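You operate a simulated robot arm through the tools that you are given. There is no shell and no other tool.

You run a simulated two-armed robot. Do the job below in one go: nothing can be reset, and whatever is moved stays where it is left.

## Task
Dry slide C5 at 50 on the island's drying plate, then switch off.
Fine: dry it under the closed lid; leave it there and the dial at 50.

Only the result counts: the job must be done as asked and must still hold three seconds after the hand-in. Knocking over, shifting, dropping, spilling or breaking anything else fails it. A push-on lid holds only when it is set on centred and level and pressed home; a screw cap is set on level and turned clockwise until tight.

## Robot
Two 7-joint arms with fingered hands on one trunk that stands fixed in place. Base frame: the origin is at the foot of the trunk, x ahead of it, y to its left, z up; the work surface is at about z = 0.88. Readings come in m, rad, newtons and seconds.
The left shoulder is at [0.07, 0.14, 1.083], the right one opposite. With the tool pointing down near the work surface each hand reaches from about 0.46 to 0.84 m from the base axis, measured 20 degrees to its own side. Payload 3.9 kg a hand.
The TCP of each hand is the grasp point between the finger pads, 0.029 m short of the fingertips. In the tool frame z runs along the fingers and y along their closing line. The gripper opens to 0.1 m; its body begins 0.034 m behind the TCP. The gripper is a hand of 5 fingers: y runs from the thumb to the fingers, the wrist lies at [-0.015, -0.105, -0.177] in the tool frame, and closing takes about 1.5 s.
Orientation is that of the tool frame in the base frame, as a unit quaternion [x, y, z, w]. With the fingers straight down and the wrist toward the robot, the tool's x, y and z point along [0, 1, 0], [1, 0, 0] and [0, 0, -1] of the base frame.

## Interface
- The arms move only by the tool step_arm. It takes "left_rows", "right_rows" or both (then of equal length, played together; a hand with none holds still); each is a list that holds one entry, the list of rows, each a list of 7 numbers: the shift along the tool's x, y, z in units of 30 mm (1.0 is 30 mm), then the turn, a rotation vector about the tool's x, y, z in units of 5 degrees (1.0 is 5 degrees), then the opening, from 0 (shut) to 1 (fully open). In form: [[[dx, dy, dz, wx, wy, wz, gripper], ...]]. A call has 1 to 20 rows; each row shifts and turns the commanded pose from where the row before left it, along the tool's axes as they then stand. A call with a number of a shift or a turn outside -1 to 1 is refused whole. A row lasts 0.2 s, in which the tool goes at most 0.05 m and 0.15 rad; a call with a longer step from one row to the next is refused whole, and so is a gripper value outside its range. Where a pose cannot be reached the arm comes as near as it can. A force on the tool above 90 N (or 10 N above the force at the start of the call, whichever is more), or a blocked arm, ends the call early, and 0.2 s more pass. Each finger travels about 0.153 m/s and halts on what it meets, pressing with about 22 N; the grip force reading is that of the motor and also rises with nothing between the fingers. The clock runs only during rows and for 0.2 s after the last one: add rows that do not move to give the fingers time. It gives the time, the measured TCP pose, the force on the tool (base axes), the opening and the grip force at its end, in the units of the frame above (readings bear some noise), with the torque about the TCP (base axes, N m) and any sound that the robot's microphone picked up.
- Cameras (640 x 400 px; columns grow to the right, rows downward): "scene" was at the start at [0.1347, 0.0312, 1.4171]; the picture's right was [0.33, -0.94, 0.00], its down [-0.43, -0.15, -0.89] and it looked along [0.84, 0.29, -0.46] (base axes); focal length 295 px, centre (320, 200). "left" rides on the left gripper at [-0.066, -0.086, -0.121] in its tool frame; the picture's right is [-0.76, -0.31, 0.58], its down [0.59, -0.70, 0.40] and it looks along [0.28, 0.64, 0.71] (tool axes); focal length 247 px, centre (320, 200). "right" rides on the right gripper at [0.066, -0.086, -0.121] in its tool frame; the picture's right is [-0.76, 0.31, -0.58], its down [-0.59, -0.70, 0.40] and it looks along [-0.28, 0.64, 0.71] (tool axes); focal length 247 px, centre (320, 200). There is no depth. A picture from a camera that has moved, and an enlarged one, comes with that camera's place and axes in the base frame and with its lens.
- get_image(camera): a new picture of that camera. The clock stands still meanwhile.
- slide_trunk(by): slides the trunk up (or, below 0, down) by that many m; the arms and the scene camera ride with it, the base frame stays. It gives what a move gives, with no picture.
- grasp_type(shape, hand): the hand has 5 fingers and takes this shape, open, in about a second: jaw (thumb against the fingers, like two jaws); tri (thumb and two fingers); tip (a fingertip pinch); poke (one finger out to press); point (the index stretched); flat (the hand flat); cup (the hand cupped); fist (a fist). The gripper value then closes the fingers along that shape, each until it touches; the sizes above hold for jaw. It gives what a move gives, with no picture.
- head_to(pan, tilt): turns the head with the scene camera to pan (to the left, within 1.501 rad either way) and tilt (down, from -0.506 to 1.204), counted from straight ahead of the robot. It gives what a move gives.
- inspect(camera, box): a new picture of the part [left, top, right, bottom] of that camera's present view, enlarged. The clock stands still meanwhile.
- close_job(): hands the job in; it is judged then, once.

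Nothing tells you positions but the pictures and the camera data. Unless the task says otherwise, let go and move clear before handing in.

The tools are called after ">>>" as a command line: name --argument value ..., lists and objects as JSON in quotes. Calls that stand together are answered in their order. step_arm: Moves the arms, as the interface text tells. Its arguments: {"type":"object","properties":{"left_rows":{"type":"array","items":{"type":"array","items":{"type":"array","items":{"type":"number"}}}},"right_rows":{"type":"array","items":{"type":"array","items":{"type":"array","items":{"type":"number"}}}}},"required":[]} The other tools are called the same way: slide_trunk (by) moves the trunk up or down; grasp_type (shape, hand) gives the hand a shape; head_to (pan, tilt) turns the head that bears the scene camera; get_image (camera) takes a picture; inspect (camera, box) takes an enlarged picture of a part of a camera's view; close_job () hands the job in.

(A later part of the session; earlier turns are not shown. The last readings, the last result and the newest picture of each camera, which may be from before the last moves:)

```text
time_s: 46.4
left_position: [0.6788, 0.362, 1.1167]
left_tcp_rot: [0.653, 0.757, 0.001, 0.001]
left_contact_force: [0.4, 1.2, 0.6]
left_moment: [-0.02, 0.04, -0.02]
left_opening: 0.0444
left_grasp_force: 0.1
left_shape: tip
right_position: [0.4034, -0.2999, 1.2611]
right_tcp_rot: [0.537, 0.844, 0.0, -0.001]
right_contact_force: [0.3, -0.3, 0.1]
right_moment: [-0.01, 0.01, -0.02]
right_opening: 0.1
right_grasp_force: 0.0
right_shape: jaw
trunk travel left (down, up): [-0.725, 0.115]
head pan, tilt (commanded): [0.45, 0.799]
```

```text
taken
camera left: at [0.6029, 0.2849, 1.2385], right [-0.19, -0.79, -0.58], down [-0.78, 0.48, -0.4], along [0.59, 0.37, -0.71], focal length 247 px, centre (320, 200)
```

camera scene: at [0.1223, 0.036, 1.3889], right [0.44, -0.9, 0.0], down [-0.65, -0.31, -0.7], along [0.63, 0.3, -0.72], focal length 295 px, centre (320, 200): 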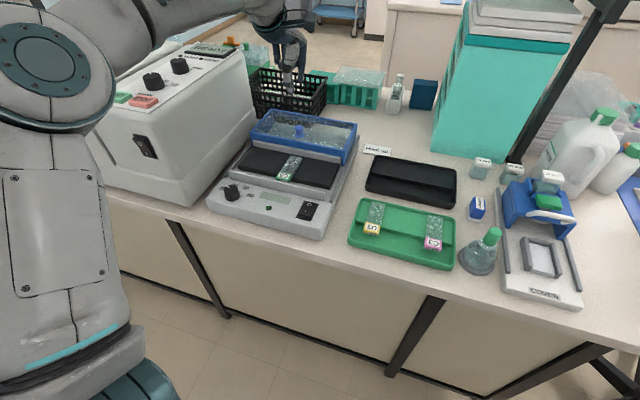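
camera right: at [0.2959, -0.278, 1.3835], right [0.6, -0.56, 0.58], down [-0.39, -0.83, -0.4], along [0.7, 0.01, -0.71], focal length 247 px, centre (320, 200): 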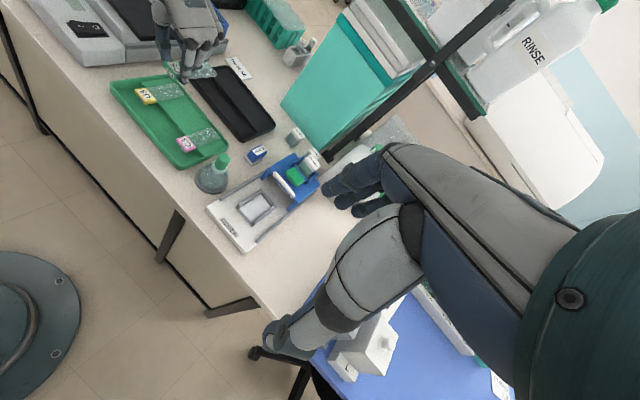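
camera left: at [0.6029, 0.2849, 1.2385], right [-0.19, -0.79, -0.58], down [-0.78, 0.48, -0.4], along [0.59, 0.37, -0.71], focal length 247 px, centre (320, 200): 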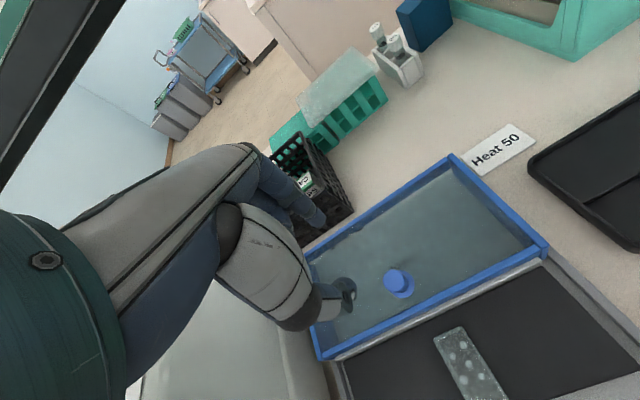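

The lid and knob are well visible from the hand camera. I zoom in to fix the knob's position.

>>> inspect --camera "left" --box '[290, 150, 560, 370]'

>>> inspect --camera "left" --box '[360, 250, 430, 310]'

>>> inspect --camera "scene" --box '[240, 60, 380, 180]'

```text
1.82 times, centred on (425, 260) of left
camera zoom: at [0.6029, 0.2849, 1.2385], right [-0.19, -0.79, -0.58], down [-0.78, 0.48, -0.4], along [0.59, 0.37, -0.71], focal length 449 px, centre (129, 91)
```

zoom: 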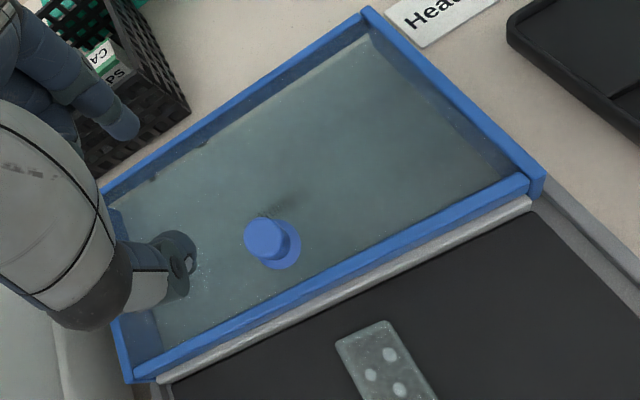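

```text
6.67 times, centred on (395, 280) of left
camera zoom: at [0.6029, 0.2849, 1.2385], right [-0.19, -0.79, -0.58], down [-0.78, 0.48, -0.4], along [0.59, 0.37, -0.71], focal length 1646 px, centre (-180, -333)
```

zoom: 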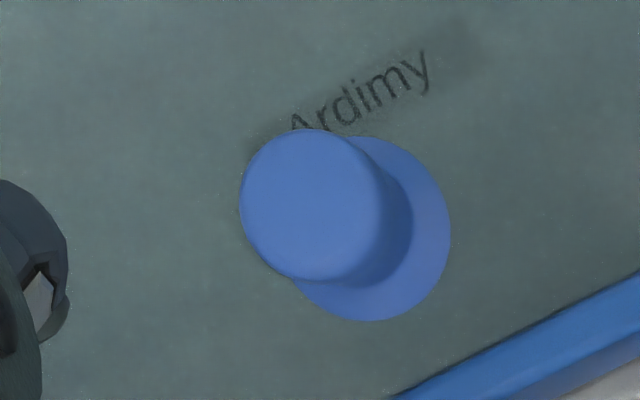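

```text
3.33 times, centred on (310, 120) of scene
camera zoom: at [0.1223, 0.036, 1.3889], right [0.44, -0.9, 0.0], down [-0.65, -0.31, -0.7], along [0.63, 0.3, -0.72], focal length 985 px, centre (353, 467)
```

zoom: 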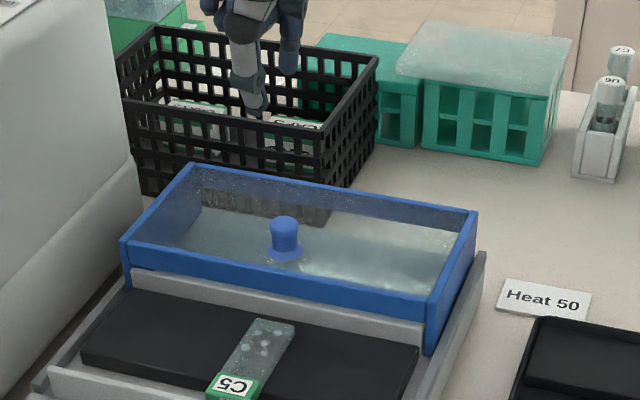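

Triangulation puts the knob at [0.6695, 0.3545] with top z 0.997 and base z 0.970. I centre over it and descend, first to z 1.04.

>>> step_arm --left_rows '[[[-0.2, -0.344, 0.2, 0, 0, 0, 0.45], [0, 0, 0.5, 0, 0, 0, 0.45], [0, 0, 0.5, 0, 0, 0, 0.45], [0, 0, 0.5, 0, 0, 0, 0.45], [0, 0, 0.5, 0, 0, 0, 0.45], [0, 0, 0.35, 0, 0, 0, 0.45]]]'

>>> inspect --camera "left" --box '[260, 180, 460, 340]'

>>> inspect --camera "scene" --box '[240, 80, 360, 180]'

```text
time_s: 47.8
left_position: [0.6673, 0.3541, 1.0387]
left_tcp_rot: [0.653, 0.758, 0.0, 0.001]
left_contact_force: [-0.3, 0.6, -0.5]
left_moment: [0.0, 0.01, 0.01]
left_opening: 0.0444
left_grasp_force: 0.2
left_shape: tip
right_position: [0.4025, -0.3002, 1.2622]
right_tcp_rot: [0.537, 0.843, 0.0, 0.0]
right_contact_force: [0.0, 0.0, 0.7]
right_moment: [0.0, 0.01, 0.0]
right_opening: 0.0998
right_grasp_force: 0.1
right_shape: jaw
trunk travel left (down, up): [-0.725, 0.115]
head pan, tilt (commanded): [0.45, 0.799]
```

```text
2.50 times, centred on (360, 260) of left
camera zoom: at [0.5916, 0.2769, 1.1612], right [-0.19, -0.79, -0.58], down [-0.78, 0.48, -0.4], along [0.59, 0.37, -0.71], focal length 617 px, centre (220, 50)
```

zoom: 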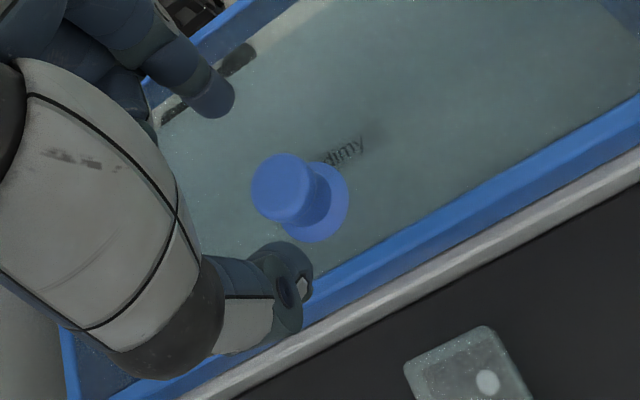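

```text
4.00 times, centred on (300, 130) of scene
camera zoom: at [0.121, 0.0361, 1.389], right [0.44, -0.9, 0.0], down [-0.65, -0.31, -0.7], along [0.63, 0.3, -0.72], focal length 1182 px, centre (400, 480)
```

zoom: 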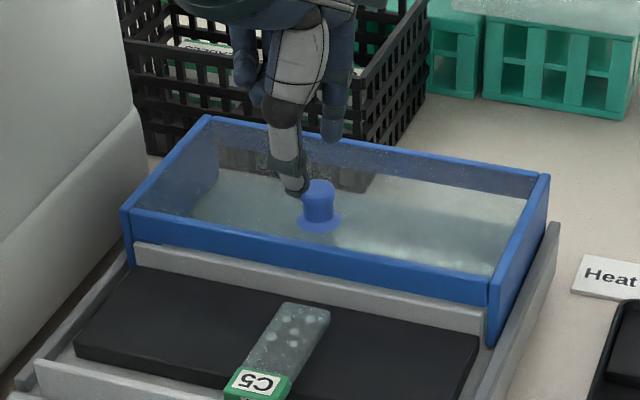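

Thumb and index line up on the near and far sides of the knob. I nudge 2 mm to centre and lower to z 1.006.

>>> step_arm --left_rows '[[[-0.06, 0.07, 0.2, 0, 0, 0, 0.45], [0, 0, 0.4, 0, 0, 0, 0.45], [0, 0, 0.3, 0, 0, 0, 0.45], [0, 0, 0.18, 0, 0, 0, 0.45]]]'

>>> inspect --camera "left" --box '[260, 180, 420, 300]'

>>> inspect --camera "scene" --box '[260, 90, 340, 150]'

```text
time_s: 48.8
left_position: [0.6694, 0.3515, 1.0076]
left_tcp_rot: [0.653, 0.758, 0.001, 0.0]
left_contact_force: [0.1, 0.4, -0.4]
left_moment: [-0.01, 0.01, -0.02]
left_opening: 0.0444
left_grasp_force: 0.1
left_shape: tip
right_position: [0.4017, -0.2988, 1.2617]
right_tcp_rot: [0.537, 0.843, -0.001, 0.001]
right_contact_force: [-1.3, -0.1, 0.3]
right_moment: [0.0, -0.01, 0.02]
right_opening: 0.0999
right_grasp_force: 0.1
right_shape: jaw
trunk travel left (down, up): [-0.725, 0.115]
head pan, tilt (commanded): [0.45, 0.799]
```

```text
3.33 times, centred on (340, 240) of left
camera zoom: at [0.5938, 0.2738, 1.1298], right [-0.19, -0.79, -0.58], down [-0.78, 0.48, -0.4], along [0.59, 0.38, -0.71], focal length 823 px, centre (253, 67)
```

zoom: 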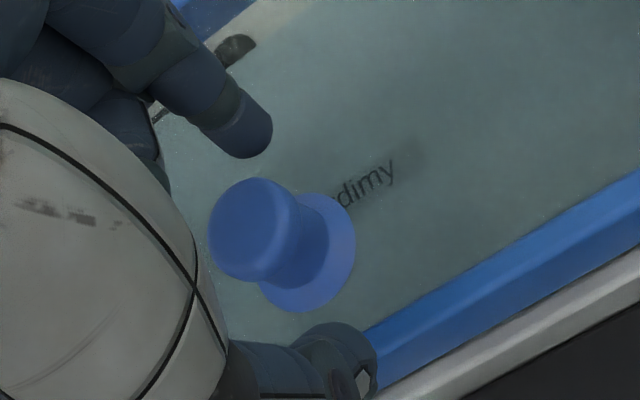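

```text
6.67 times, centred on (300, 120) of scene
camera zoom: at [0.1211, 0.0362, 1.389], right [0.44, -0.9, 0.0], down [-0.65, -0.31, -0.7], along [0.63, 0.3, -0.72], focal length 1970 px, centre (453, 733)
```

zoom: 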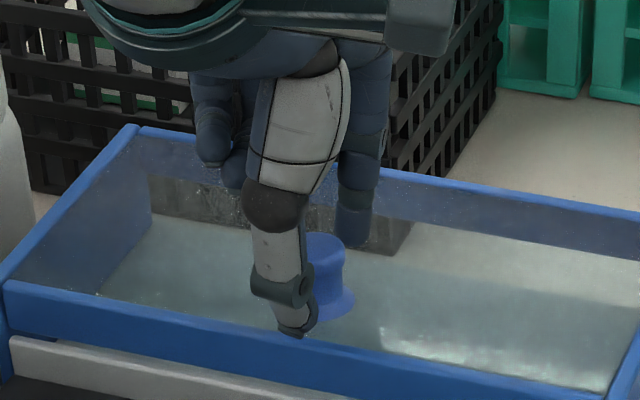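

Thumb is in front of and index behind the knob, tips just above the glass. I close on the knob.

>>> step_arm --left_rows '[[[0, 0, 0, 0, 0, 0, 0.3], [0, 0, 0, 0, 0, 0, 0.2], [0, 0, 0, 0, 0, 0, 0.1], [0, 0, 0, 0, 0, 0, 0.0], [0, 0, 0, 0, 0, 0, 0.0], [0, 0, 0, 0, 0, 0, 0.0]]]'

>>> inspect --camera "scene" --box '[240, 80, 380, 200]'

>>> inspect --camera "left" --box '[260, 180, 420, 300]'

```text
time_s: 50.2
left_position: [0.6695, 0.3499, 1.0077]
left_tcp_rot: [0.653, 0.757, 0.0, 0.0]
left_contact_force: [-0.2, -3.5, -2.7]
left_moment: [-0.08, 0.03, 0.01]
left_opening: 0.011
left_grasp_force: 21.8
left_shape: tip
right_position: [0.4022, -0.2996, 1.2621]
right_tcp_rot: [0.538, 0.843, 0.0, -0.001]
right_contact_force: [-0.5, 0.7, 0.1]
right_moment: [0.0, 0.0, -0.02]
right_opening: 0.0998
right_grasp_force: 0.0
right_shape: jaw
trunk travel left (down, up): [-0.725, 0.115]
head pan, tilt (commanded): [0.45, 0.799]
```

```text
3.33 times, centred on (310, 140) of scene
camera zoom: at [0.1215, 0.0357, 1.389], right [0.44, -0.9, 0.0], down [-0.65, -0.31, -0.7], along [0.63, 0.3, -0.72], focal length 985 px, centre (353, 400)
```

zoom: 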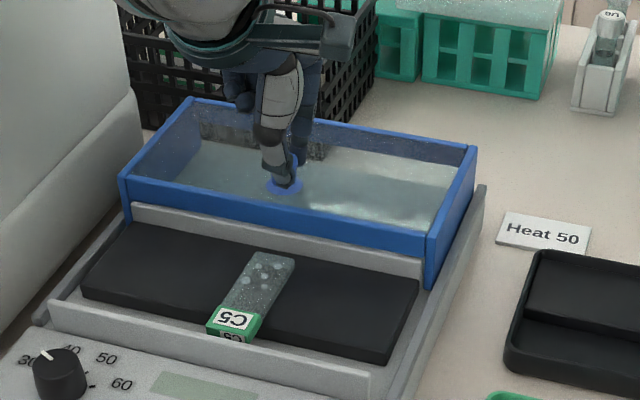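

```text
3.33 times, centred on (340, 240) of left
camera zoom: at [0.5942, 0.2733, 1.1296], right [-0.19, -0.79, -0.58], down [-0.78, 0.48, -0.4], along [0.59, 0.37, -0.71], focal length 823 px, centre (253, 67)
```

zoom: 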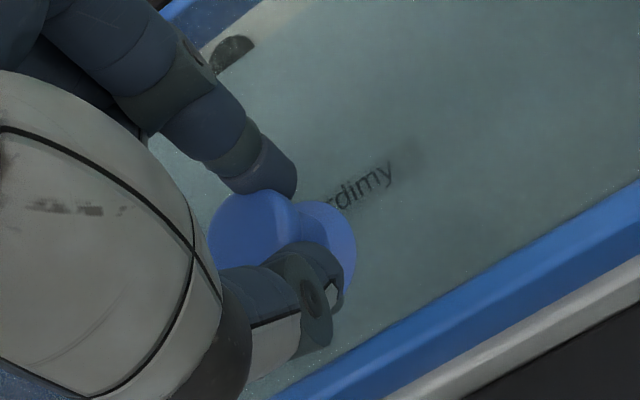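

The grip is a little off to the knob's right (sideways force 3.5 N). I reopen, shift 2.5 mm left and close again.

>>> step_arm --left_rows '[[[0, 0, 0, 0, 0, 0, 0.2], [0, 0, 0, 0, 0, 0, 0.35], [0.085, 0, 0, 0, 0, 0, 0.4], [0, 0, 0, 0, 0, 0, 0.4], [0, 0, 0, 0, 0, 0, 0.25], [0, 0, 0, 0, 0, 0, 0.1], [0, 0, 0, 0, 0, 0, 0.0], [0, 0, 0, 0, 0, 0, 0.0], [0, 0, 0, 0, 0, 0, 0.0]]]'

>>> inspect --camera "left" --box '[260, 180, 420, 300]'

```text
time_s: 52.2
left_position: [0.6693, 0.354, 1.0083]
left_tcp_rot: [0.653, 0.758, 0.0, 0.001]
left_contact_force: [-0.7, 0.0, -1.2]
left_moment: [0.04, 0.01, 0.01]
left_opening: 0.0135
left_grasp_force: 22.0
left_shape: tip
right_position: [0.4022, -0.2995, 1.2603]
right_tcp_rot: [0.537, 0.844, 0.0, 0.0]
right_contact_force: [-0.1, 0.0, 0.0]
right_moment: [0.01, -0.01, 0.0]
right_opening: 0.0999
right_grasp_force: 0.0
right_shape: jaw
trunk travel left (down, up): [-0.725, 0.115]
head pan, tilt (commanded): [0.45, 0.799]
```

```text
3.33 times, centred on (340, 240) of left
camera zoom: at [0.5932, 0.2764, 1.1301], right [-0.19, -0.79, -0.58], down [-0.78, 0.48, -0.4], along [0.59, 0.38, -0.71], focal length 823 px, centre (253, 67)
```

zoom: 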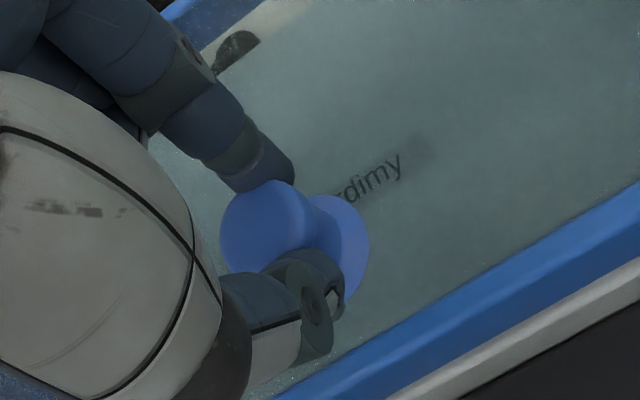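

Now the pinch is centred with no side force. I pull the lid 2 cm toward me as a test.

>>> step_arm --left_rows '[[[0, -0.15, 0, 0, 0, 0, 0], [0, -0.25, 0, 0, 0, 0, 0], [0, -0.27, 0, 0, 0, 0, 0], [0, 0, 0, 0, 0, 0, 0]]]'

>>> inspect --camera "scene" --box '[220, 80, 380, 220]'

```text
time_s: 53.2
left_position: [0.649, 0.3516, 1.0079]
left_tcp_rot: [0.653, 0.758, 0.001, 0.001]
left_contact_force: [0.0, -1.8, -0.6]
left_moment: [-0.01, 0.0, 0.0]
left_opening: 0.0134
left_grasp_force: 22.4
left_shape: tip
right_position: [0.4023, -0.3004, 1.2626]
right_tcp_rot: [0.537, 0.843, 0.0, -0.001]
right_contact_force: [-0.2, -0.5, 0.5]
right_moment: [0.04, -0.01, -0.01]
right_opening: 0.0999
right_grasp_force: 0.0
right_shape: jaw
trunk travel left (down, up): [-0.725, 0.115]
head pan, tilt (commanded): [0.45, 0.799]
```

```text
2.86 times, centred on (300, 150) of scene
camera zoom: at [0.1213, 0.0358, 1.389], right [0.44, -0.9, 0.0], down [-0.65, -0.31, -0.7], along [0.63, 0.3, -0.72], focal length 844 px, centre (377, 343)
```

zoom: 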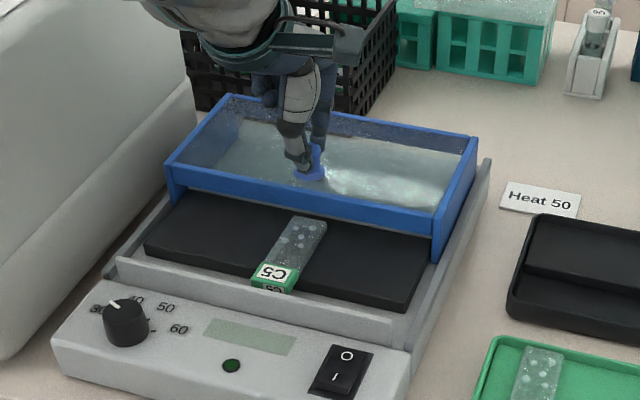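

The lid slides freely along its rails. I pull another 4 cm and check.

>>> step_arm --left_rows '[[[0.02, -0.3, 0, 0, 0, 0, 0], [0, -0.35, 0, 0, 0, 0, 0], [0, -0.35, 0, 0, 0, 0, 0], [0, -0.33, 0, 0, 0, 0, 0], [0, 0, 0, 0, 0, 0, 0]]]'

>>> inspect --camera "scene" --box '[220, 80, 380, 220]'

```text
time_s: 54.4
left_position: [0.6081, 0.3471, 1.0086]
left_tcp_rot: [0.652, 0.758, 0.001, 0.0]
left_contact_force: [0.7, -2.6, -2.8]
left_moment: [-0.05, 0.04, 0.01]
left_opening: 0.0133
left_grasp_force: 22.3
left_shape: tip
right_position: [0.4026, -0.3007, 1.2609]
right_tcp_rot: [0.537, 0.843, 0.0, 0.0]
right_contact_force: [-0.3, -0.5, 0.5]
right_moment: [0.02, 0.02, -0.01]
right_opening: 0.0997
right_grasp_force: 0.2
right_shape: jaw
trunk travel left (down, up): [-0.725, 0.115]
head pan, tilt (commanded): [0.45, 0.799]
```

```text
2.86 times, centred on (300, 150) of scene
camera zoom: at [0.1214, 0.0359, 1.389], right [0.44, -0.9, 0.0], down [-0.65, -0.31, -0.7], along [0.63, 0.3, -0.72], focal length 844 px, centre (377, 343)
```

zoom: 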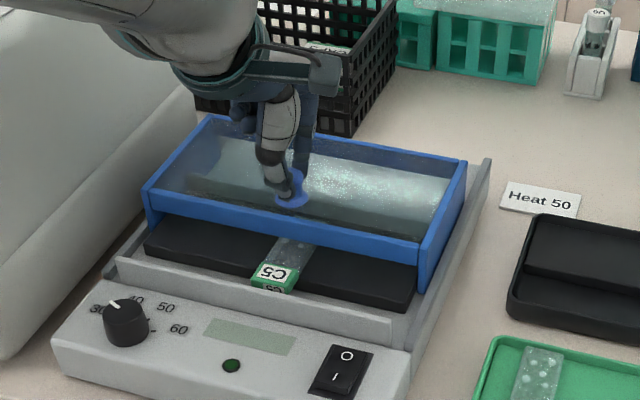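

The lid's front passes over C5 cleanly with small forces. I pull another 3 cm.

>>> step_arm --left_rows '[[[0.03, -0.25, 0, 0, 0, 0, 0], [0.02, -0.25, 0, 0, 0, 0, 0], [0, -0.25, 0, 0, 0, 0, 0], [0, -0.25, 0, 0, 0, 0, 0], [0, 0, 0, 0, 0, 0, 0]]]'

>>> inspect --camera "scene" --box '[220, 100, 360, 220]'

```text
time_s: 55.6
left_position: [0.5793, 0.3426, 1.0083]
left_tcp_rot: [0.653, 0.758, 0.001, 0.001]
left_contact_force: [-0.3, -4.5, -1.8]
left_moment: [-0.06, -0.05, 0.02]
left_opening: 0.0135
left_grasp_force: 21.8
left_shape: tip
right_position: [0.4027, -0.2998, 1.2616]
right_tcp_rot: [0.537, 0.844, 0.001, -0.001]
right_contact_force: [0.1, 0.4, 0.1]
right_moment: [-0.04, -0.03, -0.01]
right_opening: 0.0998
right_grasp_force: 0.0
right_shape: jaw
trunk travel left (down, up): [-0.725, 0.115]
head pan, tilt (commanded): [0.45, 0.799]
```

```text
3.33 times, centred on (290, 160) of scene
camera zoom: at [0.1213, 0.0354, 1.389], right [0.44, -0.9, 0.0], down [-0.65, -0.31, -0.7], along [0.63, 0.3, -0.72], focal length 985 px, centre (420, 333)
```

zoom: 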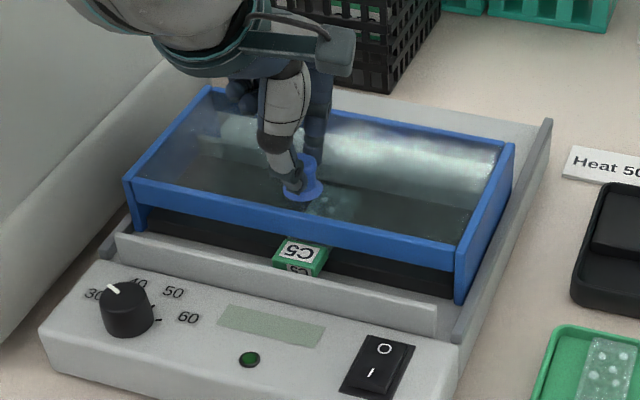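

The lid is about 3 cm short of the front bar. I continue in small steps, easing the side force, watching for the stop.

>>> step_arm --left_rows '[[[-0.06, -0.2, 0, 0, 0, 0, 0], [0, -0.2, 0, 0, 0, 0, 0], [0, -0.2, 0, 0, 0, 0, 0], [0, 0, 0, 0, 0, 0, 0]]]'

>>> inspect --camera "scene" --box '[220, 100, 360, 220]'

```text
time_s: 56.6
left_position: [0.5604, 0.3392, 1.008]
left_tcp_rot: [0.652, 0.758, 0.001, 0.001]
left_contact_force: [0.1, 2.9, 2.8]
left_moment: [0.06, 0.0, 0.06]
left_opening: 0.0136
left_grasp_force: 22.0
left_shape: tip
right_position: [0.4016, -0.2985, 1.2621]
right_tcp_rot: [0.537, 0.843, 0.001, 0.0]
right_contact_force: [0.5, 0.3, 0.5]
right_moment: [0.0, 0.0, 0.05]
right_opening: 0.0997
right_grasp_force: 0.1
right_shape: jaw
trunk travel left (down, up): [-0.725, 0.115]
head pan, tilt (commanded): [0.45, 0.799]
```

```text
3.33 times, centred on (290, 160) of scene
camera zoom: at [0.1207, 0.0367, 1.3891], right [0.44, -0.9, 0.0], down [-0.65, -0.31, -0.7], along [0.63, 0.3, -0.72], focal length 985 px, centre (420, 333)
```

zoom: 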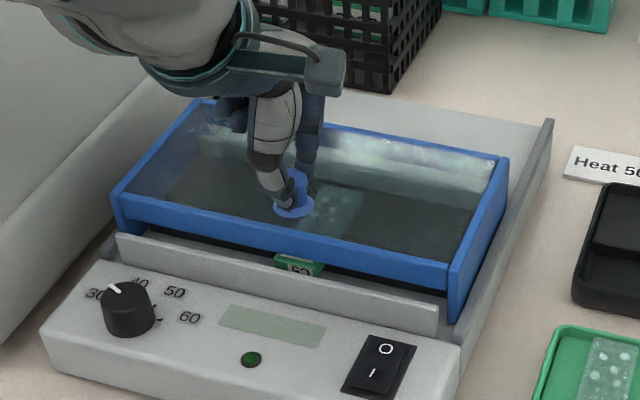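

Almost there. Another 9 mm in 3 mm steps.

>>> step_arm --left_rows '[[[0.03, -0.1, 0, 0, 0, 0, 0], [0, -0.1, 0, 0, 0, 0, 0], [0, -0.1, 0, 0, 0, 0, 0], [0, 0, 0, 0, 0, 0, 0]]]'

>>> inspect --camera "scene" --box '[220, 100, 360, 220]'

```text
time_s: 57.6
left_position: [0.5508, 0.338, 1.0071]
left_tcp_rot: [0.653, 0.757, 0.001, 0.0]
left_contact_force: [0.0, 2.4, 0.1]
left_moment: [0.08, -0.02, 0.03]
left_opening: 0.0135
left_grasp_force: 22.0
left_shape: tip
right_position: [0.4008, -0.299, 1.2614]
right_tcp_rot: [0.538, 0.843, 0.0, 0.0]
right_contact_force: [-0.8, 1.1, -0.6]
right_moment: [0.02, 0.0, 0.01]
right_opening: 0.0998
right_grasp_force: 0.0
right_shape: jaw
trunk travel left (down, up): [-0.725, 0.115]
head pan, tilt (commanded): [0.45, 0.799]
```

```text
3.33 times, centred on (290, 160) of scene
camera zoom: at [0.121, 0.0368, 1.389], right [0.44, -0.9, 0.0], down [-0.65, -0.31, -0.7], along [0.63, 0.3, -0.72], focal length 985 px, centre (420, 333)
```

zoom: 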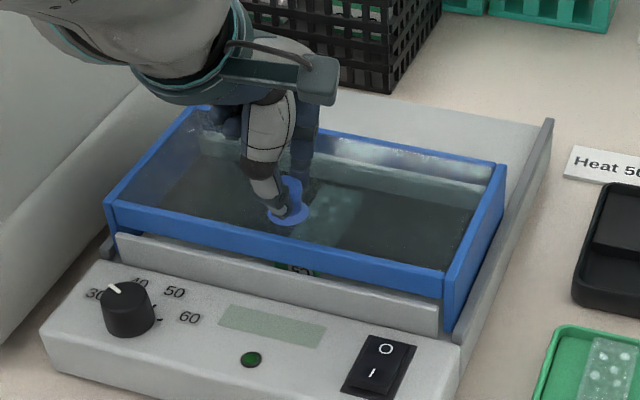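

Still free. Another 6 mm.

>>> step_arm --left_rows '[[[0.02, -0.1, 0, 0, 0, 0, 0], [0, -0.1, 0, 0, 0, 0, 0], [0, 0, 0, 0, 0, 0, 0]]]'

>>> inspect --camera "scene" --box '[220, 100, 360, 220]'

```text
time_s: 58.4
left_position: [0.5446, 0.3379, 1.0079]
left_tcp_rot: [0.653, 0.757, 0.001, 0.0]
left_contact_force: [-1.1, 0.5, -0.4]
left_moment: [-0.01, 0.02, 0.03]
left_opening: 0.0134
left_grasp_force: 21.9
left_shape: tip
right_position: [0.4008, -0.2995, 1.2616]
right_tcp_rot: [0.537, 0.844, -0.001, -0.001]
right_contact_force: [0.0, -0.1, 0.0]
right_moment: [0.04, -0.01, -0.03]
right_opening: 0.0999
right_grasp_force: 0.0
right_shape: jaw
trunk travel left (down, up): [-0.725, 0.115]
head pan, tilt (commanded): [0.45, 0.799]
```

```text
3.33 times, centred on (290, 160) of scene
camera zoom: at [0.1207, 0.0362, 1.389], right [0.44, -0.9, 0.0], down [-0.65, -0.31, -0.7], along [0.63, 0.3, -0.72], focal length 985 px, centre (420, 333)
```

zoom: 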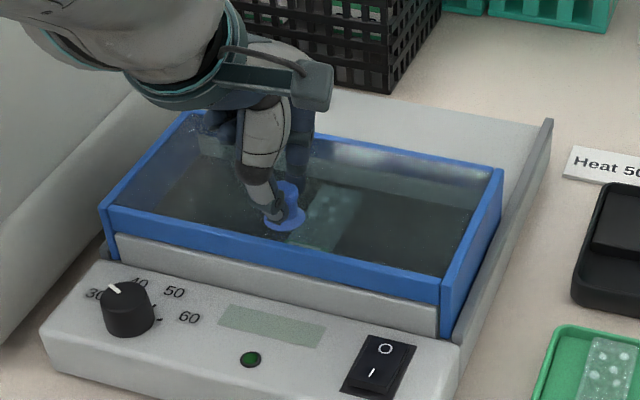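

The lid front is now at the bar and the slide's label is covered. I try 3 mm more to find the stop.

>>> step_arm --left_rows '[[[0, -0.1, 0, 0, 0, 0, 0], [0, 0, 0, 0, 0, 0, 0]]]'

>>> inspect --camera "scene" --box '[230, 120, 340, 210]'

>>> inspect --camera "left" --box '[260, 180, 520, 400]'

>>> inspect --camera "right" --box '[40, 0, 200, 70]'

```text
time_s: 59.0
left_position: [0.5432, 0.3385, 1.0076]
left_tcp_rot: [0.653, 0.757, 0.0, 0.0]
left_contact_force: [1.2, -0.2, -1.6]
left_moment: [0.03, -0.02, 0.01]
left_opening: 0.0134
left_grasp_force: 22.5
left_shape: tip
right_position: [0.4029, -0.299, 1.2627]
right_tcp_rot: [0.537, 0.844, 0.001, 0.0]
right_contact_force: [0.6, -0.5, 0.8]
right_moment: [-0.03, -0.01, -0.02]
right_opening: 0.1001
right_grasp_force: 0.0
right_shape: jaw
trunk travel left (down, up): [-0.725, 0.115]
head pan, tilt (commanded): [0.45, 0.799]
```

```text
4.44 times, centred on (285, 165) of scene
camera zoom: at [0.1214, 0.0364, 1.3889], right [0.44, -0.9, 0.0], down [-0.65, -0.31, -0.7], along [0.63, 0.3, -0.72], focal length 1313 px, centre (476, 356)
```

zoom: 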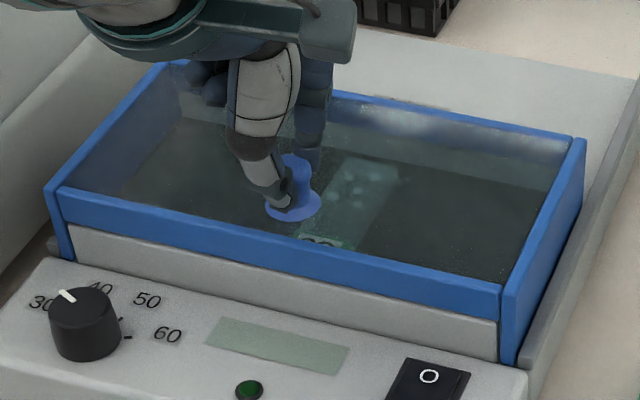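

```text
1.82 times, centred on (390, 290) of left
camera zoom: at [0.4683, 0.26, 1.13], right [-0.19, -0.79, -0.58], down [-0.78, 0.48, -0.4], along [0.59, 0.37, -0.71], focal length 449 px, centre (193, 36)
```

zoom: 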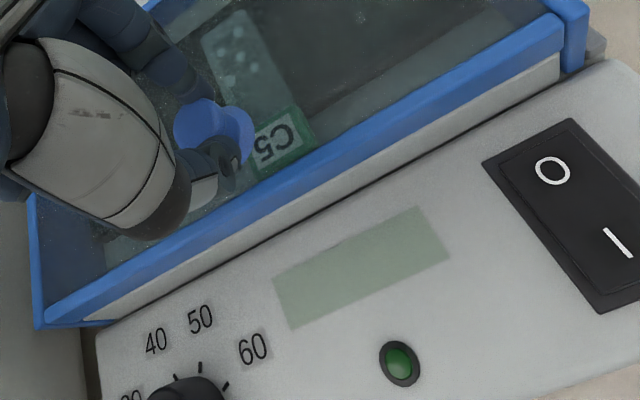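

```text
4.00 times, centred on (120, 35) of right
camera zoom: at [0.2965, -0.2777, 1.3835], right [0.6, -0.56, 0.58], down [-0.39, -0.83, -0.4], along [0.7, 0.01, -0.71], focal length 988 px, centre (1120, 860)
```

zoom: 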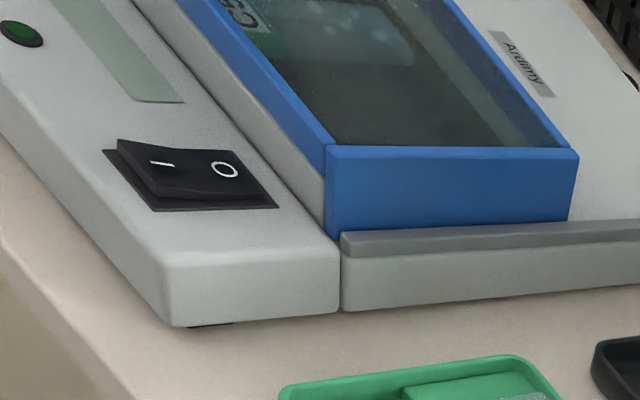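

It moved only 1.4 mm of 3 and looks flush with the front bar. I push 3 mm more to confirm it is at the stop.

>>> step_arm --left_rows '[[[0, -0.1, 0, 0, 0, 0, 0], [0, 0, 0, 0, 0, 0, 0], [0, 0, 0, 0, 0, 0, 0]]]'

>>> inspect --camera "right" --box '[40, 0, 200, 70]'

>>> inspect --camera "left" --box '[260, 180, 520, 400]'

```text
time_s: 59.8
left_position: [0.5421, 0.3366, 1.0082]
left_tcp_rot: [0.653, 0.758, 0.0, 0.0]
left_contact_force: [7.2, -0.1, -0.8]
left_moment: [0.01, -0.15, 0.0]
left_opening: 0.0143
left_grasp_force: 22.1
left_shape: tip
right_position: [0.404, -0.3005, 1.2618]
right_tcp_rot: [0.537, 0.844, 0.001, -0.001]
right_contact_force: [0.2, 0.2, -0.9]
right_moment: [0.01, -0.04, -0.03]
right_opening: 0.0997
right_grasp_force: 0.1
right_shape: jaw
trunk travel left (down, up): [-0.725, 0.115]
head pan, tilt (commanded): [0.45, 0.799]
```

```text
4.00 times, centred on (120, 35) of right
camera zoom: at [0.2979, -0.2778, 1.3832], right [0.6, -0.56, 0.58], down [-0.39, -0.83, -0.4], along [0.7, 0.01, -0.71], focal length 988 px, centre (1120, 860)
```

zoom: 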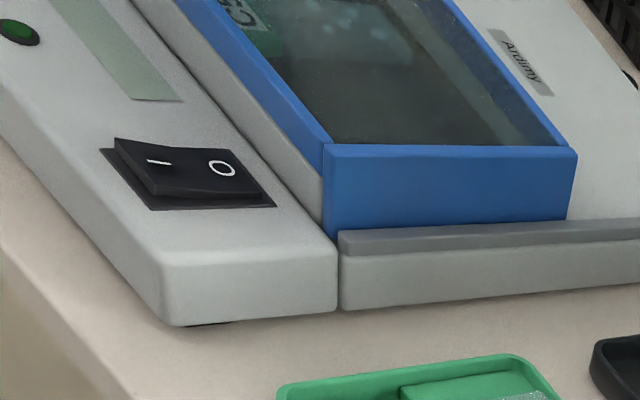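

```text
1.82 times, centred on (390, 290) of left
camera zoom: at [0.4669, 0.2597, 1.1299], right [-0.19, -0.79, -0.58], down [-0.78, 0.48, -0.4], along [0.59, 0.38, -0.71], focal length 449 px, centre (193, 36)
```

zoom: 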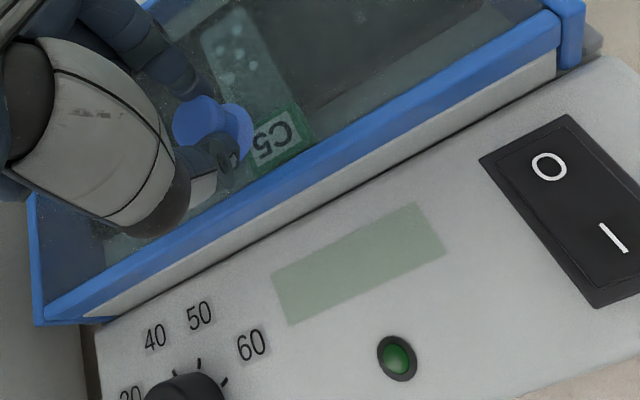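

The lid is at its stop (7 N, no more travel): closed. I relax the pull, open the pinch and rise straight up.

>>> step_arm --left_rows '[[[0, 0.12, 0, 0, 0, 0, 0], [0, 0, 0, 0, 0, 0, 0.15], [0, 0, 0, 0, 0, 0, 0.3], [0, 0, 0, 0, 0, 0, 0.4], [0, 0, 0, 0, 0, 0, 0.4], [0, 0, -0.2, 0, 0, 0, 0.4], [0, 0, -0.4, 0, 0, 0, 0.4], [0, 0, -0.6, 0, 0, 0, 0.4], [0, 0, -0.8, 0, 0, 0, 0.4], [0, 0, -0.9, 0, 0, 0, 0.4]]]'

>>> inspect --camera "scene" --box '[190, 90, 370, 250]'

>>> get_image --camera "left"

```text
time_s: 62.0
left_position: [0.5413, 0.3367, 1.0958]
left_tcp_rot: [0.653, 0.757, 0.0, 0.001]
left_contact_force: [-0.3, -0.9, -0.3]
left_moment: [0.01, -0.02, -0.02]
left_opening: 0.0396
left_grasp_force: 0.0
left_shape: tip
right_position: [0.4015, -0.3005, 1.2631]
right_tcp_rot: [0.537, 0.844, 0.0, -0.001]
right_contact_force: [0.1, -0.4, 0.5]
right_moment: [0.04, 0.01, -0.04]
right_opening: 0.0997
right_grasp_force: 0.1
right_shape: jaw
trunk travel left (down, up): [-0.725, 0.115]
head pan, tilt (commanded): [0.45, 0.799]
```

```text
2.50 times, centred on (280, 170) of scene
camera zoom: at [0.1207, 0.0353, 1.389], right [0.44, -0.9, 0.0], down [-0.65, -0.31, -0.7], along [0.63, 0.3, -0.72], focal length 738 px, centre (420, 275)
```

zoom: 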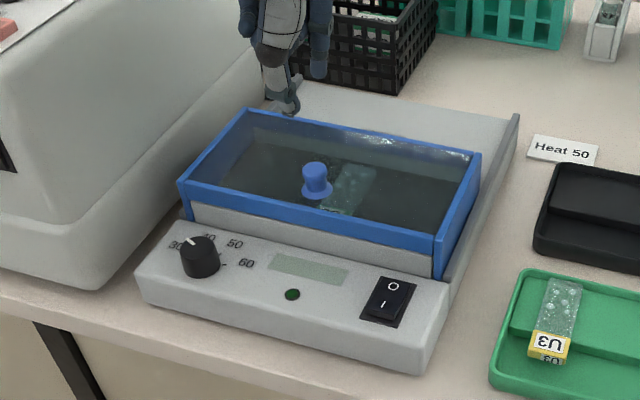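

```text
taken
camera left: at [0.4666, 0.2596, 1.2189], right [-0.19, -0.79, -0.58], down [-0.78, 0.48, -0.4], along [0.59, 0.38, -0.71], focal length 247 px, centre (320, 200)
```

left: 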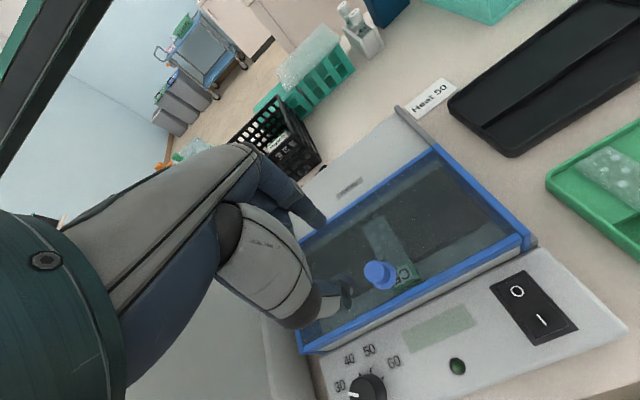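

The lid is closed over C5. The dial centre triangulates to about [0.4515, 0.4065], top z 0.951, about 33 mm across. I move the hand above it and turn it to heading +30° so I can turn the dial clockwise in two easy bites.

>>> step_arm --left_rows '[[[0.55, -0.522, 0, 0, 0, 0, 0.5], [0.55, -0.522, 0, 0, 0, 0, 0.5], [0.55, -0.522, 0, 0, 0, 0, 0.5], [0.55, -0.522, 0, 0, 0, 0, 0.5], [0.55, -0.522, 0, 0, 0, 0, 0.5], [0, 0, 0, 0, 0, -0.86, 0.5], [0, 0, 0, 0, 0, -0.86, 0.5], [0, 0, 0, 0, 0, -0.86, 0.5], [0, 0, 0, 0, 0, -0.86, 0.5], [0, 0, 0, 0, 0, -0.86, 0.5]]]'

>>> get_image --camera "left"

>>> inspect --camera "scene" --box '[160, 90, 340, 250]'

```text
time_s: 64.2
left_position: [0.4551, 0.4083, 1.0948]
left_tcp_rot: [0.499, 0.867, 0.0, 0.0]
left_contact_force: [0.3, 0.1, 0.6]
left_moment: [-0.01, 0.02, 0.0]
left_opening: 0.05
left_grasp_force: 0.0
left_shape: tip
right_position: [0.4012, -0.2991, 1.2617]
right_tcp_rot: [0.537, 0.844, -0.001, 0.0]
right_contact_force: [-0.7, 0.6, -0.2]
right_moment: [0.05, 0.03, -0.04]
right_opening: 0.0999
right_grasp_force: 0.0
right_shape: jaw
trunk travel left (down, up): [-0.725, 0.115]
head pan, tilt (commanded): [0.45, 0.799]
```

```text
taken
camera left: at [0.4122, 0.3079, 1.2166], right [0.11, -0.81, -0.58], down [-0.9, 0.16, -0.4], along [0.41, 0.57, -0.71], focal length 247 px, centre (320, 200)
```

left: 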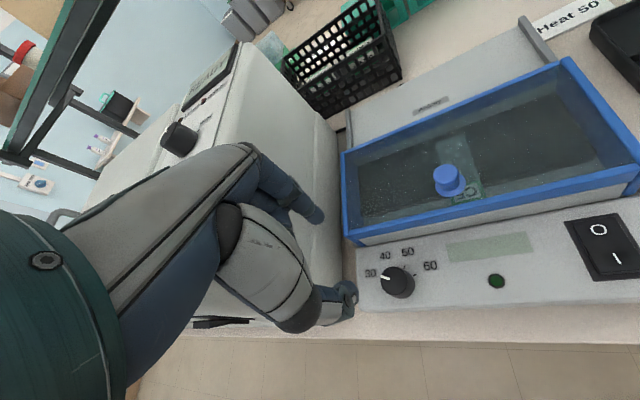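

```text
2.50 times, centred on (250, 170) of scene
camera zoom: at [0.121, 0.036, 1.389], right [0.44, -0.9, 0.0], down [-0.65, -0.31, -0.7], along [0.63, 0.3, -0.72], focal length 738 px, centre (495, 275)
```

zoom: 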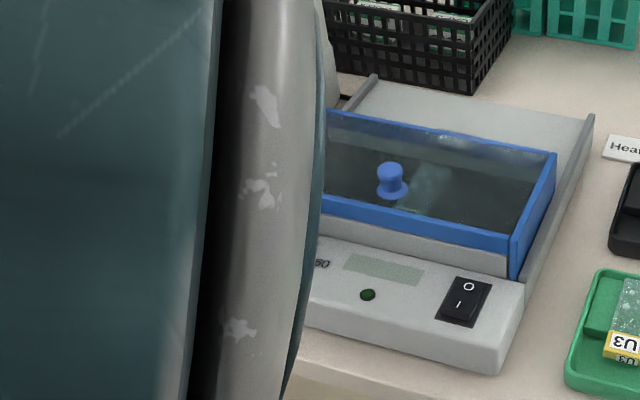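

The hand is over the dial, though my upper arm now blocks the head's view of it; the hand camera sees it well. I zoom in to centre on the dial.

>>> inspect --camera "left" --box '[340, 230, 480, 320]'

>>> inspect --camera "left" --box '[240, 150, 480, 330]'

```text
4.44 times, centred on (410, 275) of left
camera zoom: at [0.4122, 0.3079, 1.2166], right [0.11, -0.81, -0.58], down [-0.9, 0.16, -0.4], along [0.41, 0.57, -0.71], focal length 1098 px, centre (-80, -133)
```

zoom: 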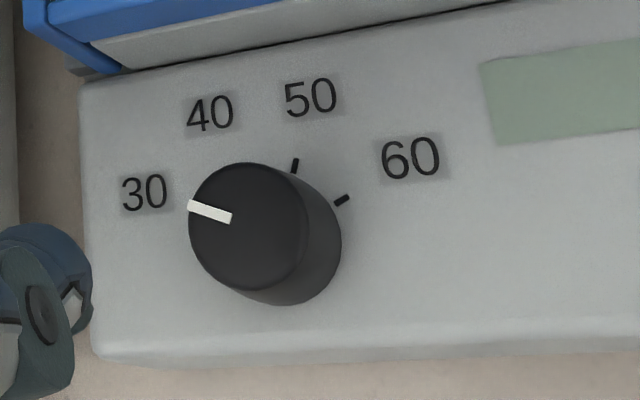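

```text
2.22 times, centred on (360, 240) of left
camera zoom: at [0.4122, 0.3079, 1.2166], right [0.11, -0.81, -0.58], down [-0.9, 0.16, -0.4], along [0.41, 0.57, -0.71], focal length 549 px, centre (231, 111)
```

zoom: 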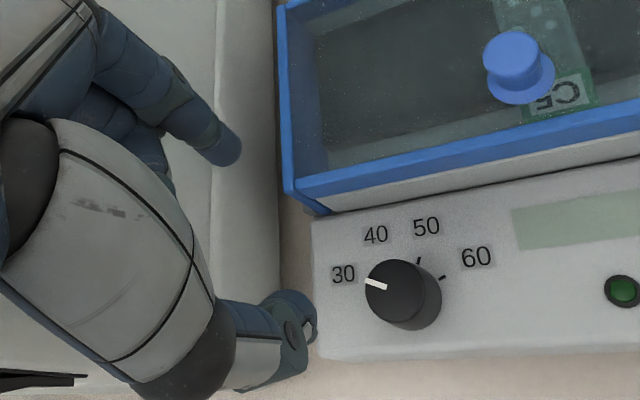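

The dial centre refines to [0.452, 0.4055], diameter about 29 mm, panel at z 0.926. I centre and descend to z 0.99, then check.

>>> step_arm --left_rows '[[[-0.03, -0.143, 0.4, 0, 0, 0, 0.5], [0, 0, 0.6, 0, 0, 0, 0.5], [0, 0, 0.8, 0, 0, 0, 0.5], [0, 0, 0.8, 0, 0, 0, 0.5], [0, 0, 0.6, 0, 0, 0, 0.5], [0, 0, 0.3, 0, 0, 0, 0.5]]]'

>>> inspect --camera "left" --box '[240, 170, 480, 350]'

>>> get_image --camera "right"

```text
time_s: 65.6
left_position: [0.4509, 0.406, 0.9888]
left_tcp_rot: [0.5, 0.866, -0.001, 0.0]
left_contact_force: [-0.1, 0.7, 0.2]
left_moment: [-0.03, 0.0, -0.02]
left_opening: 0.0496
left_grasp_force: 0.0
left_shape: tip
right_position: [0.4015, -0.2991, 1.2609]
right_tcp_rot: [0.538, 0.843, 0.0, 0.001]
right_contact_force: [-0.2, -0.7, 0.2]
right_moment: [-0.01, 0.01, 0.02]
right_opening: 0.1001
right_grasp_force: 0.0
right_shape: jaw
trunk travel left (down, up): [-0.725, 0.115]
head pan, tilt (commanded): [0.45, 0.799]
```

```text
2.22 times, centred on (360, 260) of left
camera zoom: at [0.4094, 0.3057, 1.1107], right [0.11, -0.81, -0.58], down [-0.9, 0.16, -0.4], along [0.41, 0.57, -0.71], focal length 549 px, centre (231, 67)
```

zoom: 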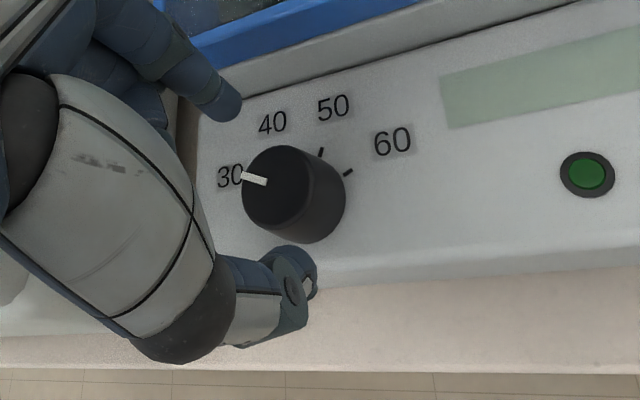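

```text
taken
camera right: at [0.2961, -0.2775, 1.3836], right [0.6, -0.56, 0.58], down [-0.39, -0.83, -0.4], along [0.7, 0.01, -0.71], focal length 247 px, centre (320, 200)
```

right: 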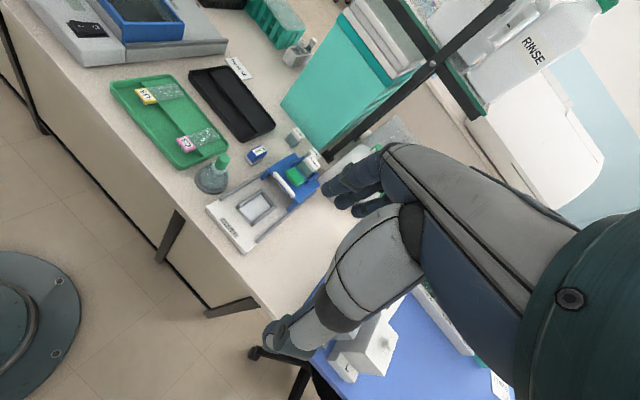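

Thumb and index straddle the dial. I lower the last 24 mm and check before closing.

>>> step_arm --left_rows '[[[0, 0, 0.3, 0, 0, 0, 0.5], [0, 0, 0.3, 0, 0, 0, 0.5], [0, 0, 0.2, 0, 0, 0, 0.5]]]'

>>> inspect --camera "left" --box '[240, 170, 440, 320]'

```text
time_s: 66.4
left_position: [0.4508, 0.4057, 0.9656]
left_tcp_rot: [0.5, 0.866, 0.001, 0.0]
left_contact_force: [0.3, -0.3, -0.1]
left_moment: [-0.04, -0.02, -0.03]
left_opening: 0.0495
left_grasp_force: 0.0
left_shape: tip
right_position: [0.4013, -0.2981, 1.2633]
right_tcp_rot: [0.537, 0.843, 0.001, 0.0]
right_contact_force: [-0.3, 0.4, 0.8]
right_moment: [-0.03, -0.02, 0.0]
right_opening: 0.0999
right_grasp_force: 0.1
right_shape: jaw
trunk travel left (down, up): [-0.725, 0.115]
head pan, tilt (commanded): [0.45, 0.799]
```

```text
2.67 times, centred on (340, 245) of left
camera zoom: at [0.4095, 0.3058, 1.0878], right [0.11, -0.81, -0.58], down [-0.9, 0.16, -0.4], along [0.42, 0.57, -0.71], focal length 659 px, centre (267, 80)
```

zoom: 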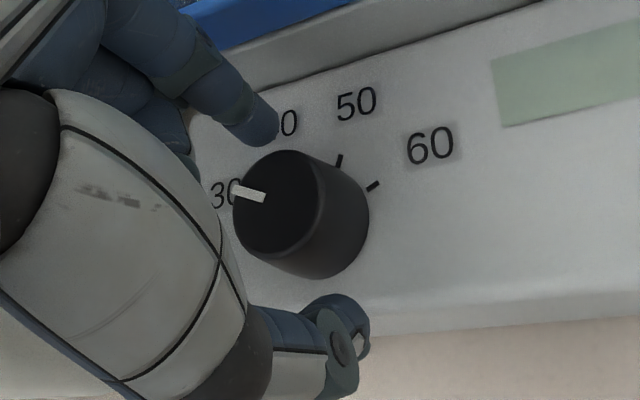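

Both fingertips are at dial height with clearance. I close on the dial.

>>> step_arm --left_rows '[[[0, 0, 0, 0, 0, 0, 0.38], [0, 0, 0, 0, 0, 0, 0.3], [0, 0, 0, 0, 0, 0, 0.2], [0, 0, 0, 0, 0, 0, 0.1], [0, 0, 0, 0, 0, 0, 0.05], [0, 0, 0, 0, 0, 0, 0.05]]]'

>>> inspect --camera "left" --box '[240, 170, 440, 320]'

```text
time_s: 67.8
left_position: [0.4509, 0.4058, 0.9657]
left_tcp_rot: [0.499, 0.866, 0.001, 0.001]
left_contact_force: [2.5, 0.3, -0.1]
left_moment: [0.05, -0.08, 0.02]
left_opening: 0.0221
left_grasp_force: 21.8
left_shape: tip
right_position: [0.402, -0.2995, 1.2622]
right_tcp_rot: [0.537, 0.844, -0.001, -0.001]
right_contact_force: [0.2, 0.1, 0.0]
right_moment: [-0.02, 0.0, 0.0]
right_opening: 0.1
right_grasp_force: 0.0
right_shape: jaw
trunk travel left (down, up): [-0.725, 0.115]
head pan, tilt (commanded): [0.45, 0.799]
```

```text
2.67 times, centred on (340, 245) of left
camera zoom: at [0.4099, 0.3059, 1.0878], right [0.11, -0.81, -0.58], down [-0.9, 0.16, -0.4], along [0.41, 0.57, -0.71], focal length 659 px, centre (267, 80)
```

zoom: 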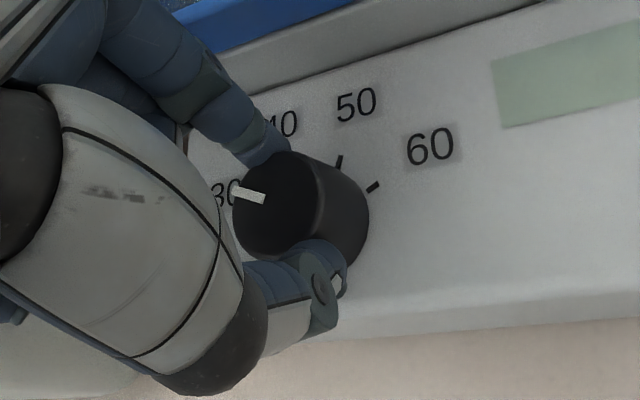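

The dial is gripped. I turn it 40° clockwise and look at the pointer.

>>> step_arm --left_rows '[[[0, 0, 0, 0, 0, 0.6, 0.05], [0, 0, 0, 0, 0, 1, 0.05], [0, 0, 0, 0, 0, 1, 0.05], [0, 0, 0, 0, 0, 1, 0.05], [0, 0, 0, 0, 0, 1, 0.05], [0, 0, 0, 0, 0, 1, 0.05], [0, 0, 0, 0, 0, 1, 0.05], [0, 0, 0, 0, 0, 1, 0.05], [0, 0, 0, 0, 0, 0.4, 0.05], [0, 0, 0, 0, 0, 0, 0.05]]]'

>>> inspect --camera "left" --box '[240, 170, 440, 320]'

```text
time_s: 70.0
left_position: [0.4506, 0.4055, 0.9653]
left_tcp_rot: [0.767, 0.642, 0.0, 0.0]
left_contact_force: [0.1, 2.8, 0.5]
left_moment: [0.06, -0.03, 0.03]
left_opening: 0.0221
left_grasp_force: 21.8
left_shape: tip
right_position: [0.402, -0.2992, 1.262]
right_tcp_rot: [0.537, 0.844, 0.0, 0.0]
right_contact_force: [0.8, 0.0, 0.0]
right_moment: [-0.03, -0.02, -0.01]
right_opening: 0.0997
right_grasp_force: 0.1
right_shape: jaw
trunk travel left (down, up): [-0.725, 0.115]
head pan, tilt (commanded): [0.45, 0.799]
```

```text
2.67 times, centred on (340, 245) of left
camera zoom: at [0.3544, 0.3557, 1.0876], right [-0.43, -0.69, -0.58], down [-0.59, 0.7, -0.4], along [0.68, 0.17, -0.71], focal length 659 px, centre (267, 80)
```

zoom: 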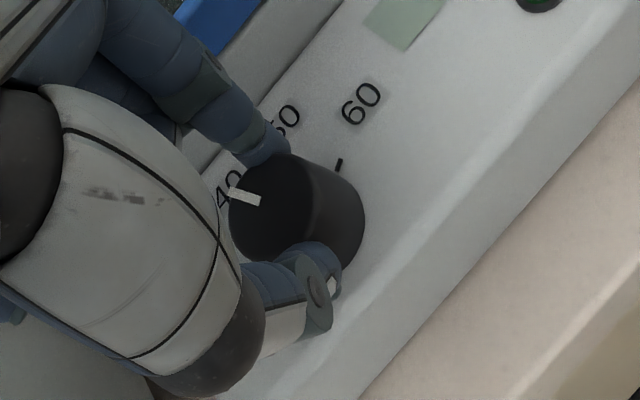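

The dial followed exactly: pointer now at 40. I open, turn the hand back 40° and re-grip.

>>> step_arm --left_rows '[[[0, 0, 0, 0, 0, 0, 0.25], [0, 0, 0, 0, 0, 0, 0.4], [0, 0, 0, 0, 0, 0, 0.5], [0, 0, 0, 0, 0, -0.8, 0.5], [0, 0, 0, 0, 0, -0.9, 0.5], [0, 0, 0, 0, 0, -0.9, 0.5], [0, 0, 0, 0, 0, -0.9, 0.5], [0, 0, 0, 0, 0, -0.9, 0.5], [0, 0, 0, 0, 0, -0.9, 0.5], [0, 0, 0, 0, 0, -0.9, 0.5], [0, 0, 0, 0, 0, -0.9, 0.5], [0, 0, 0, 0, 0, -0.9, 0.5], [0, 0, 0, 0, 0, 0, 0.5]]]'

>>> inspect --camera "left" --box '[240, 170, 440, 320]'

```text
time_s: 72.8
left_position: [0.449, 0.4062, 0.9665]
left_tcp_rot: [0.5, 0.866, 0.0, 0.001]
left_contact_force: [-0.7, 0.4, 0.0]
left_moment: [-0.03, 0.02, 0.05]
left_opening: 0.0497
left_grasp_force: 0.1
left_shape: tip
right_position: [0.401, -0.2995, 1.2618]
right_tcp_rot: [0.537, 0.844, 0.0, 0.001]
right_contact_force: [0.5, -0.3, -0.8]
right_moment: [-0.01, 0.0, -0.03]
right_opening: 0.0996
right_grasp_force: 0.1
right_shape: jaw
trunk travel left (down, up): [-0.725, 0.115]
head pan, tilt (commanded): [0.45, 0.799]
```

```text
2.67 times, centred on (340, 245) of left
camera zoom: at [0.4084, 0.3058, 1.0876], right [0.11, -0.81, -0.58], down [-0.9, 0.16, -0.4], along [0.41, 0.57, -0.71], focal length 659 px, centre (267, 80)
```

zoom: 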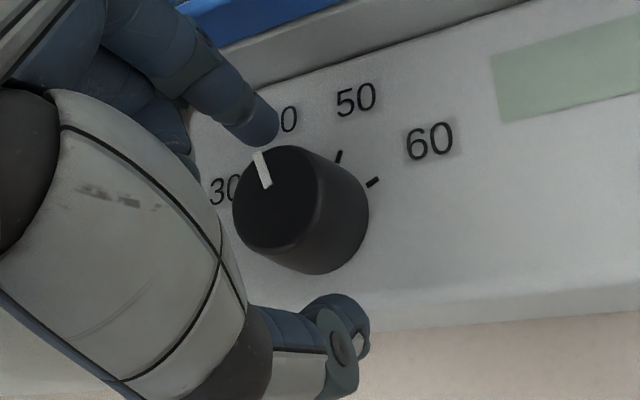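

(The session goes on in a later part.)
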